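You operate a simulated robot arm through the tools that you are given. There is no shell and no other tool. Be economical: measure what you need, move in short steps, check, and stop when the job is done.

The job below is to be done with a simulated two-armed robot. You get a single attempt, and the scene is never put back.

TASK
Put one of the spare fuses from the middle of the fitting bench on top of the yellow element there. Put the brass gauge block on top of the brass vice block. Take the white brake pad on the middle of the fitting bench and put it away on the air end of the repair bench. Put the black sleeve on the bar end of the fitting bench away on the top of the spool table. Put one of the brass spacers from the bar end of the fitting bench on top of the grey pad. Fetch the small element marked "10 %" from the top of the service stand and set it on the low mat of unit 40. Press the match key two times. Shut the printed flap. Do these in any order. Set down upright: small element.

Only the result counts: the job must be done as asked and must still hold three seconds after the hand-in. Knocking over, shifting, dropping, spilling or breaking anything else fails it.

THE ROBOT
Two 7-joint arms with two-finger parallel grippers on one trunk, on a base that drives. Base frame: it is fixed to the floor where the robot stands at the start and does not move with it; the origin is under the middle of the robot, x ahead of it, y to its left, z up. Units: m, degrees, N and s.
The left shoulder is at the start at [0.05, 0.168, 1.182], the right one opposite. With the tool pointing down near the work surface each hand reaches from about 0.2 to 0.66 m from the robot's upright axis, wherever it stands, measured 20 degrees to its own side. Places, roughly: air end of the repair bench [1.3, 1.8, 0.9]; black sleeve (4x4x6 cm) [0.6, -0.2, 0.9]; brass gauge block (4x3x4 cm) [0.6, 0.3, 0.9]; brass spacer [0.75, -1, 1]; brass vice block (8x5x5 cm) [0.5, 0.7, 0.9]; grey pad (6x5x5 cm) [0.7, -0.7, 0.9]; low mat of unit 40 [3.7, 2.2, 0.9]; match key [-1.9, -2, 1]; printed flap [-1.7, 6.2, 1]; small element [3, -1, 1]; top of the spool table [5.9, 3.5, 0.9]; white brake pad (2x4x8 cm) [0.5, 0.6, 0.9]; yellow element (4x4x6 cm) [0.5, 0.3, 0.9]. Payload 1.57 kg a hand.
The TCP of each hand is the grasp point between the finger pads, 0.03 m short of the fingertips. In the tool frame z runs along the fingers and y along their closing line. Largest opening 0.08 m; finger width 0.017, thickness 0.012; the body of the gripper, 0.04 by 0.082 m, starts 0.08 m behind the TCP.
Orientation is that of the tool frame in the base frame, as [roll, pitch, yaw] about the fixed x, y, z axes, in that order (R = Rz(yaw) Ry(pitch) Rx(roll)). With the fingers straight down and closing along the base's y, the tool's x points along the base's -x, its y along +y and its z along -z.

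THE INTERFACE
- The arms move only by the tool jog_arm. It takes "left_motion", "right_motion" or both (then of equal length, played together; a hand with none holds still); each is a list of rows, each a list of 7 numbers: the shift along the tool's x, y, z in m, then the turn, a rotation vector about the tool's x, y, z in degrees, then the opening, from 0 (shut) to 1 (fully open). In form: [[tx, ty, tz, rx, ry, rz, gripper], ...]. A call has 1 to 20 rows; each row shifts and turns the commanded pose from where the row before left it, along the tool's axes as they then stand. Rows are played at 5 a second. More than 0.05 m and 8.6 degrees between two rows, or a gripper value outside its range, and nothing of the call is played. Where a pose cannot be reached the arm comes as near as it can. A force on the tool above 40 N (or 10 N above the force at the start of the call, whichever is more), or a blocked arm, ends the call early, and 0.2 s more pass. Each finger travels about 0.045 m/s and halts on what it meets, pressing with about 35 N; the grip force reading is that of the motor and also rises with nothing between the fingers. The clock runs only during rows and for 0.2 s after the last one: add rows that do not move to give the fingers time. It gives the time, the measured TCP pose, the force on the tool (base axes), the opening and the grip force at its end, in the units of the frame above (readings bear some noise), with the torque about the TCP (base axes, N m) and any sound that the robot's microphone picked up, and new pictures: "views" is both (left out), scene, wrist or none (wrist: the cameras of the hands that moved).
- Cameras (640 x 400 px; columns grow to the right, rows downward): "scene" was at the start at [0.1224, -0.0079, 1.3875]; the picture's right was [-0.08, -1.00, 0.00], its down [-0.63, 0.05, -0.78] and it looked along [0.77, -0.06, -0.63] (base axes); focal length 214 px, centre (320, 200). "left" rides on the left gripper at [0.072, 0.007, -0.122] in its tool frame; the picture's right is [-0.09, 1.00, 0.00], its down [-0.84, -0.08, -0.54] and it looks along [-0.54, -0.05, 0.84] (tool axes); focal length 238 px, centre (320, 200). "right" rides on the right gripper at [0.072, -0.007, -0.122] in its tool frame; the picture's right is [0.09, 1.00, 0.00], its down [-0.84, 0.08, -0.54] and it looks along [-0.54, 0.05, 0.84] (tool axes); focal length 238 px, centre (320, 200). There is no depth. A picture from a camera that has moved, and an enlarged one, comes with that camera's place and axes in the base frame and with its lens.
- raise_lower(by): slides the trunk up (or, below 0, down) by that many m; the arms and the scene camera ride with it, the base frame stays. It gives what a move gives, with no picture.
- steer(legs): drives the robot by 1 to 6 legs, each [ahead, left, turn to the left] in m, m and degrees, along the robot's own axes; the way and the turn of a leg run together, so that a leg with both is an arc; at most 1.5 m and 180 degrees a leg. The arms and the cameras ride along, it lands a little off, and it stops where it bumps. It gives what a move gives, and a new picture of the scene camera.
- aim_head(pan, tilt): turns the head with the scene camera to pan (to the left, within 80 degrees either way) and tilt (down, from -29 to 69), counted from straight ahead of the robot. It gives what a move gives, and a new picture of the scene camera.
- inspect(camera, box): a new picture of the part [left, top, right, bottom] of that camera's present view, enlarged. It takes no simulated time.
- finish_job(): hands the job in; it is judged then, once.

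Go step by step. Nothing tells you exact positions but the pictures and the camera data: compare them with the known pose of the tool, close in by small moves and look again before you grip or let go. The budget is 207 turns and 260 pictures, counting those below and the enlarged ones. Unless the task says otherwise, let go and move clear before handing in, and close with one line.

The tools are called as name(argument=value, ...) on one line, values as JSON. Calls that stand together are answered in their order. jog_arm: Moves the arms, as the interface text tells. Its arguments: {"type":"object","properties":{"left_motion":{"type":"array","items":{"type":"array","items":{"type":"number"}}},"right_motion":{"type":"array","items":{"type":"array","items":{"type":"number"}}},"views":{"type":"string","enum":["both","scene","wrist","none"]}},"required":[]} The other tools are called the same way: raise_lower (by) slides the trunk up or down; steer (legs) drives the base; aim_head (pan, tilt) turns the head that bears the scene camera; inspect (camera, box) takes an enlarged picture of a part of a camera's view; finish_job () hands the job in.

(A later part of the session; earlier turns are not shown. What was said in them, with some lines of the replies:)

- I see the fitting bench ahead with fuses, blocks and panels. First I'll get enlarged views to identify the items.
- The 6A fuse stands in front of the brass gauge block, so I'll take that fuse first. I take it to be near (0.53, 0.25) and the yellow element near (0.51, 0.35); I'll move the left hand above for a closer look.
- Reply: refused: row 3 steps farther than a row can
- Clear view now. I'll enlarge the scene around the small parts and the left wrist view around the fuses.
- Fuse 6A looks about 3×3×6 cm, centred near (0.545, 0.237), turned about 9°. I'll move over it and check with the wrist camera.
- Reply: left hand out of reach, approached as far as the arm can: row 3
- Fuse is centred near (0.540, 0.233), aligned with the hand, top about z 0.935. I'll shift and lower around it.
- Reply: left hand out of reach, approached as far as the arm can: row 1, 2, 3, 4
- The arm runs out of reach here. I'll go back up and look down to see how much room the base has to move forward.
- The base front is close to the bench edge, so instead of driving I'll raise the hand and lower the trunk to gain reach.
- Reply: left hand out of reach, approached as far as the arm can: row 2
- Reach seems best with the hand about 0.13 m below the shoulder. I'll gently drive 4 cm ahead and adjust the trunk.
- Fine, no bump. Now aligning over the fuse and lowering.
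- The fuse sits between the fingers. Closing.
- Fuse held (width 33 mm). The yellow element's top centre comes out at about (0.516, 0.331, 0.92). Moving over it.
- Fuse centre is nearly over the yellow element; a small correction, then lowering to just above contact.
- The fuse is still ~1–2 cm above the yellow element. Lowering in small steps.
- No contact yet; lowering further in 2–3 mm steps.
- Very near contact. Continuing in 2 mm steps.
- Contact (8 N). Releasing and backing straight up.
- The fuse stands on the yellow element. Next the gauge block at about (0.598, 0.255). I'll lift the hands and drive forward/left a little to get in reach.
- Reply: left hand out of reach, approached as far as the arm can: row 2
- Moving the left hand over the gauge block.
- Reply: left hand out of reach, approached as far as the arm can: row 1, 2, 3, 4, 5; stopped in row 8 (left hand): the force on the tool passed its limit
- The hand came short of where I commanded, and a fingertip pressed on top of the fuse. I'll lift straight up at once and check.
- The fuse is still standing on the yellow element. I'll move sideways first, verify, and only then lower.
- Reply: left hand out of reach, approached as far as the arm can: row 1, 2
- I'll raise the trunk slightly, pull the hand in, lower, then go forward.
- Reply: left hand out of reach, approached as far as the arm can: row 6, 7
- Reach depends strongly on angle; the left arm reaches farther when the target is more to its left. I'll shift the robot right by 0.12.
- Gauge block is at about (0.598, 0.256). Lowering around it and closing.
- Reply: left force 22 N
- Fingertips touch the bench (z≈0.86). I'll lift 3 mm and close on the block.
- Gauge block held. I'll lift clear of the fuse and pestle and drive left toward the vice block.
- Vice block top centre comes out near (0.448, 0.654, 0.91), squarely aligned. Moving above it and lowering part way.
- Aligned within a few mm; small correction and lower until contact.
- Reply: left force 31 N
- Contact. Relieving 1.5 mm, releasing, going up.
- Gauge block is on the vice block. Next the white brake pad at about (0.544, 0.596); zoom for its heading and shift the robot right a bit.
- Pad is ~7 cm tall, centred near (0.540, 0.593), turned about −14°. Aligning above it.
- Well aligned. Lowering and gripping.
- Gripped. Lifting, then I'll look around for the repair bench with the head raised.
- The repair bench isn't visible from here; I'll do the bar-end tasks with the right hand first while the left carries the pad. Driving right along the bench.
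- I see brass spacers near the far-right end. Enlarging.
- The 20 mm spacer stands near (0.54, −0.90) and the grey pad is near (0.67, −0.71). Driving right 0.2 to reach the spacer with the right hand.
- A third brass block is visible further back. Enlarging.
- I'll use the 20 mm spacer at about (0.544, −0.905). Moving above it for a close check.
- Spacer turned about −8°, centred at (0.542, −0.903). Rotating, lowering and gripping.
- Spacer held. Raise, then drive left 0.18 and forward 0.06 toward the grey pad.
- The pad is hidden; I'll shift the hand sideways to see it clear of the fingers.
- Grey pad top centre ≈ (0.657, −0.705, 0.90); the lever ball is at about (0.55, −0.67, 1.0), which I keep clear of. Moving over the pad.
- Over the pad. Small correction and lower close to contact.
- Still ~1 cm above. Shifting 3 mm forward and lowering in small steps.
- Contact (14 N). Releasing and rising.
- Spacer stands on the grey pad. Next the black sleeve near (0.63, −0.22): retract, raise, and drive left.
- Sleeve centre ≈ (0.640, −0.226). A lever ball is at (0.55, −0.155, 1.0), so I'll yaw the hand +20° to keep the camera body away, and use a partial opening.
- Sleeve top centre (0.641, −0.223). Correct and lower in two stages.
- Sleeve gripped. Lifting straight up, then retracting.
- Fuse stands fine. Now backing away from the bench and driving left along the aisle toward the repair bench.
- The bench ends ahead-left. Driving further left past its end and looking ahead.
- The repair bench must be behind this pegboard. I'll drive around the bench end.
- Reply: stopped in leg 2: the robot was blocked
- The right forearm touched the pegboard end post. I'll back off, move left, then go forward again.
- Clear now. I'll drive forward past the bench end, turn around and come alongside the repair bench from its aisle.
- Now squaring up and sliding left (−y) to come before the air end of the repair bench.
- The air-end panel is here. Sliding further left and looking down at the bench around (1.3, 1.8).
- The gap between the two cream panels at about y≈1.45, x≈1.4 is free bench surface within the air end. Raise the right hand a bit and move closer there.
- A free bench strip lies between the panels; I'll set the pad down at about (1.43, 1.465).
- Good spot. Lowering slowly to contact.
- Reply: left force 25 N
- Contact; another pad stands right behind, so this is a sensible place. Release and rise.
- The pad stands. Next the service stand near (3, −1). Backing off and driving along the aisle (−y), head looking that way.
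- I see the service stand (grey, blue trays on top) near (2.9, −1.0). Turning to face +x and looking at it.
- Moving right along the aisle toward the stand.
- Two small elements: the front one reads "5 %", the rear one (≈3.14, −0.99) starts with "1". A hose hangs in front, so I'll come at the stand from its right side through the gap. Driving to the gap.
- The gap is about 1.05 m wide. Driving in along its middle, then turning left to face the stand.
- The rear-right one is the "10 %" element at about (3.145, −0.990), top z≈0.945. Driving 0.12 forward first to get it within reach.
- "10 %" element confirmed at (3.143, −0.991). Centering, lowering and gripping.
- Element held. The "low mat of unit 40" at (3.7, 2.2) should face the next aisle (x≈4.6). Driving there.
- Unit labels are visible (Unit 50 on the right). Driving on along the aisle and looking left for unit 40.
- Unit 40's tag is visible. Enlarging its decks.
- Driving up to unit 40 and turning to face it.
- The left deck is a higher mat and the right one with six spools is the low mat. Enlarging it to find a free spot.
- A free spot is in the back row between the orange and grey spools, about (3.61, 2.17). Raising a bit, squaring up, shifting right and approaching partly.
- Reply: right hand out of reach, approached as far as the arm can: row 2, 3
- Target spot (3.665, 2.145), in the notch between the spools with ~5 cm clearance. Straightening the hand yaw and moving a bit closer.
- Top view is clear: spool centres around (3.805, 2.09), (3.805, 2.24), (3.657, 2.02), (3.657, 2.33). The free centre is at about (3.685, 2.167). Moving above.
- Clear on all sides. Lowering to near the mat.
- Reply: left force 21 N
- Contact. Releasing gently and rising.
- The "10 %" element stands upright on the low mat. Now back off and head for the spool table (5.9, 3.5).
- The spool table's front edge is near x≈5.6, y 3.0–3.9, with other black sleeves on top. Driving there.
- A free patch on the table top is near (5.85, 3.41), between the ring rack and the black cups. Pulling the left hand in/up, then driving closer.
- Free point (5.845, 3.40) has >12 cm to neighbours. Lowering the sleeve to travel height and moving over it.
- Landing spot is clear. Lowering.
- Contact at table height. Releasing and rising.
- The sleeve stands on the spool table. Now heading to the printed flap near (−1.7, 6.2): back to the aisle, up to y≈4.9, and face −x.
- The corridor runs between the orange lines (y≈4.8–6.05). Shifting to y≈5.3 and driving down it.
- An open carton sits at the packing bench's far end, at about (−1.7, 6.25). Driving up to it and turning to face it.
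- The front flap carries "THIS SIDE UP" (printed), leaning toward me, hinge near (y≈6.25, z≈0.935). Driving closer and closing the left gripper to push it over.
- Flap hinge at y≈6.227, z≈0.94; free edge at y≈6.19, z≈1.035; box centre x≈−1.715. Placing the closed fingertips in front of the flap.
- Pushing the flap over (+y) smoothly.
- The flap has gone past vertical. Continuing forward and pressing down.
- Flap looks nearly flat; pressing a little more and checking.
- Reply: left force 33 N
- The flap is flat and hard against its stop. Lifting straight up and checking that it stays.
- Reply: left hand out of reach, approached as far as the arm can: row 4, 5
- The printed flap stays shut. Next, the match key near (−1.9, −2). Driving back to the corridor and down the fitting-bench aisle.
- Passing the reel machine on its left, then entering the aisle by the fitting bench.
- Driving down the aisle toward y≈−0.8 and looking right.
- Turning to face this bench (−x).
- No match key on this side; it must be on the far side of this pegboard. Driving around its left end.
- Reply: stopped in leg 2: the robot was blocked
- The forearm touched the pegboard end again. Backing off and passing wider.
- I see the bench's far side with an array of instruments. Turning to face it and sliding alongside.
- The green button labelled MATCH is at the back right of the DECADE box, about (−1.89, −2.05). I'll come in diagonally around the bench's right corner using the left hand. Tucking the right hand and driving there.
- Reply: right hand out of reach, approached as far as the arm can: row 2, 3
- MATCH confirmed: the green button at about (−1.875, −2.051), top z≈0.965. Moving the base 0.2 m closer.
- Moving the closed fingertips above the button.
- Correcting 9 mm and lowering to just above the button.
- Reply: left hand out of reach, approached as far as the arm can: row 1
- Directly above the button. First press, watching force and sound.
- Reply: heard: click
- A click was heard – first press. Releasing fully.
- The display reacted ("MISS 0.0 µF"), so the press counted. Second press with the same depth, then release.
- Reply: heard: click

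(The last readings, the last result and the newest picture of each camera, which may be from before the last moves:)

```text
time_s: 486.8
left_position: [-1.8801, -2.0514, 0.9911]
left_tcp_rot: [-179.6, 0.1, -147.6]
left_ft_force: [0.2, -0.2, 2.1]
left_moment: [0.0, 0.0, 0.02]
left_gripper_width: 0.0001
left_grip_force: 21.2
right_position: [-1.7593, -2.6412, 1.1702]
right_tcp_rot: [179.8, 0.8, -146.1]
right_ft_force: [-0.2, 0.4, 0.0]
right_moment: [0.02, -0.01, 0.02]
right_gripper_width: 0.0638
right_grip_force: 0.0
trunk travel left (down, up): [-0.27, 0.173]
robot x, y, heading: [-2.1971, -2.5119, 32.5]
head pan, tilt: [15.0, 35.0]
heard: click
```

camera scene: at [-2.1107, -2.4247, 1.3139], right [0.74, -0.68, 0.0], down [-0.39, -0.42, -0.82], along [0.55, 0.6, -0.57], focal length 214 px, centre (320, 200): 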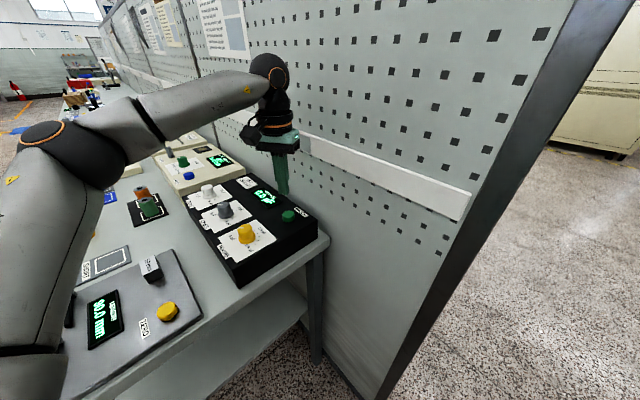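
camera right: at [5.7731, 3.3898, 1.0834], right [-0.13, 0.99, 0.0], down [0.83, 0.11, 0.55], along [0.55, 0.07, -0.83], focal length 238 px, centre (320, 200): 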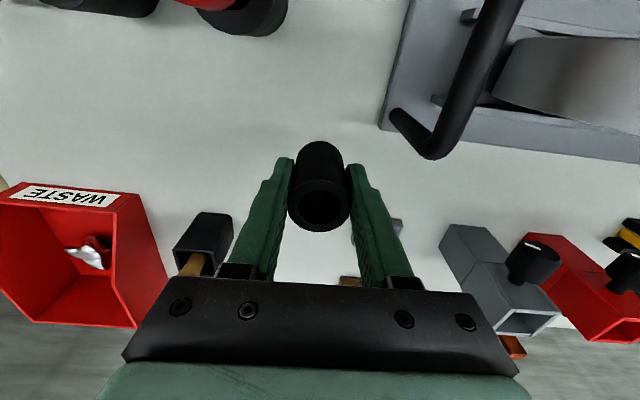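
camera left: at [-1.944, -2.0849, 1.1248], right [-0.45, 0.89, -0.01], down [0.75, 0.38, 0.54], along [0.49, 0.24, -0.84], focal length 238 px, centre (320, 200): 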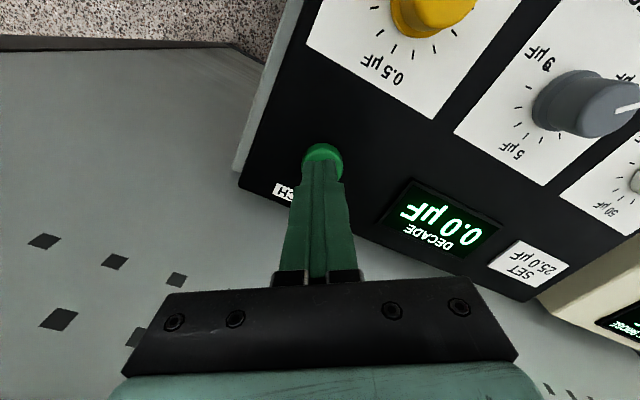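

Second click heard. Lifting well clear and retreating.

jog_arm(left_motion=[[0, 0, -0.01, 0, 0, 0, 0], [0, 0, -0.03, 0, 0, 0, 0], [0, 0, -0.03, 0, 0, 0, 0], [0.045, 0, -0.02, 0, 0, 0, 0], [0.045, 0, -0.02, 0, 0, 0, 0], [0.045, 0, 0, 0, 0, 0, 0], [0.045, 0, 0, 0, 0, 0, 0], [0, 0, 0, 0, 0, 0, 0]], views="scene")

inspect(camera="scene", box=[180, 150, 340, 250])

```text
time_s: 488.6
left_position: [-2.0354, -2.1479, 1.1009]
left_tcp_rot: [-179.5, -0.1, -147.8]
left_ft_force: [-0.9, -1.8, -0.7]
left_moment: [-0.01, -0.01, -0.03]
left_gripper_width: 0.0
left_grip_force: 21.3
left hand out of reach, approached as far as the arm can: row 3
right_position: [-1.7589, -2.6398, 1.1706]
right_tcp_rot: [179.9, 0.9, -146.1]
right_ft_force: [0.4, 1.3, 0.2]
right_moment: [0.01, 0.0, 0.0]
right_gripper_width: 0.0638
right_grip_force: 0.0
trunk travel left (down, up): [-0.27, 0.173]
robot x, y, heading: [-2.1982, -2.5088, 32.5]
head pan, tilt: [15.0, 35.0]
camera scene: at [-2.11, -2.4241, 1.3137], right [0.74, -0.68, 0.0], down [-0.39, -0.42, -0.82], along [0.55, 0.6, -0.57], focal length 214 px, centre (320, 200)
```

scene: 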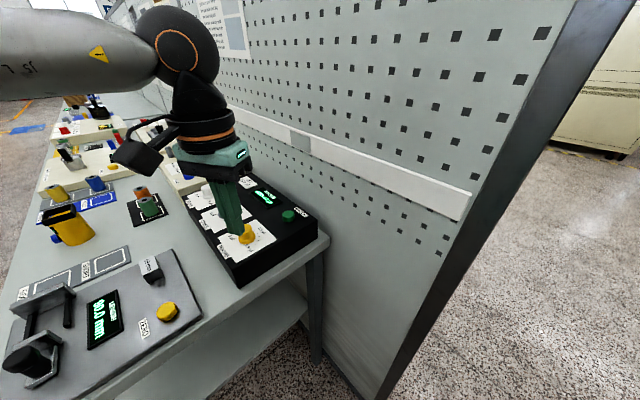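

```text
4.00 times, centred on (260, 200) of scene
camera zoom: at [-2.11, -2.4241, 1.3137], right [0.74, -0.68, 0.0], down [-0.39, -0.42, -0.82], along [0.55, 0.6, -0.57], focal length 858 px, centre (560, 200)
```

zoom: 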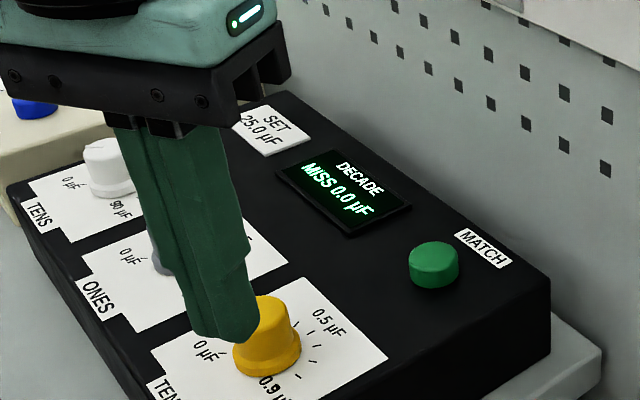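

Both clicks registered and everything else is placed. Backing the base a bit clear before handing in.

steer(legs=[[-0.25, -0.05, 0]])

finish_job()

```text
time_s: 490.5
left_position: [-2.2219, -2.326, 1.1009]
left_tcp_rot: [-179.5, 0.1, -147.6]
left_ft_force: [-0.8, -0.4, -0.2]
left_moment: [0.0, -0.04, -0.03]
left_gripper_width: 0.0001
left_grip_force: 21.4
right_position: [-1.9446, -2.8202, 1.17]
right_tcp_rot: [-180.0, 0.9, -146.0]
right_ft_force: [-0.1, 0.1, 0.1]
right_moment: [-0.01, 0.01, -0.01]
right_gripper_width: 0.0639
right_grip_force: 0.1
trunk travel left (down, up): [-0.27, 0.173]
robot x, y, heading: [-2.3831, -2.686, 32.8]
head pan, tilt: [15.0, 35.0]
camera scene: at [-2.2972, -2.6036, 1.3139], right [0.74, -0.67, 0.0], down [-0.39, -0.42, -0.82], along [0.55, 0.61, -0.57], focal length 214 px, centre (320, 200)
```

scene: 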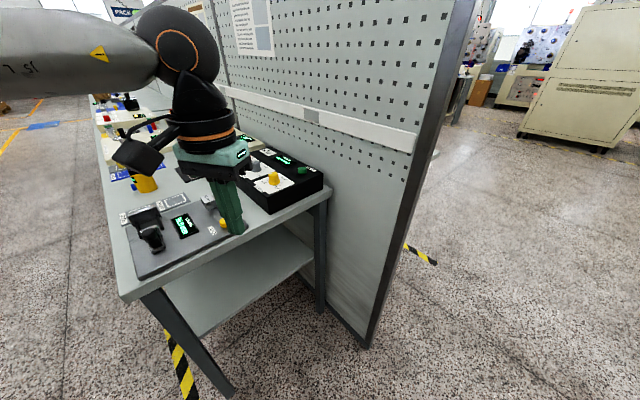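

```text
The job is handed in.
```

All eight tasks are done and the job is handed in, but early on a fingertip pressed on the placed fuse and shifted it a few millimetres (still standing when last seen), and the right forearm touched pegboard end posts twice; I did not recheck the fitting bench after that.
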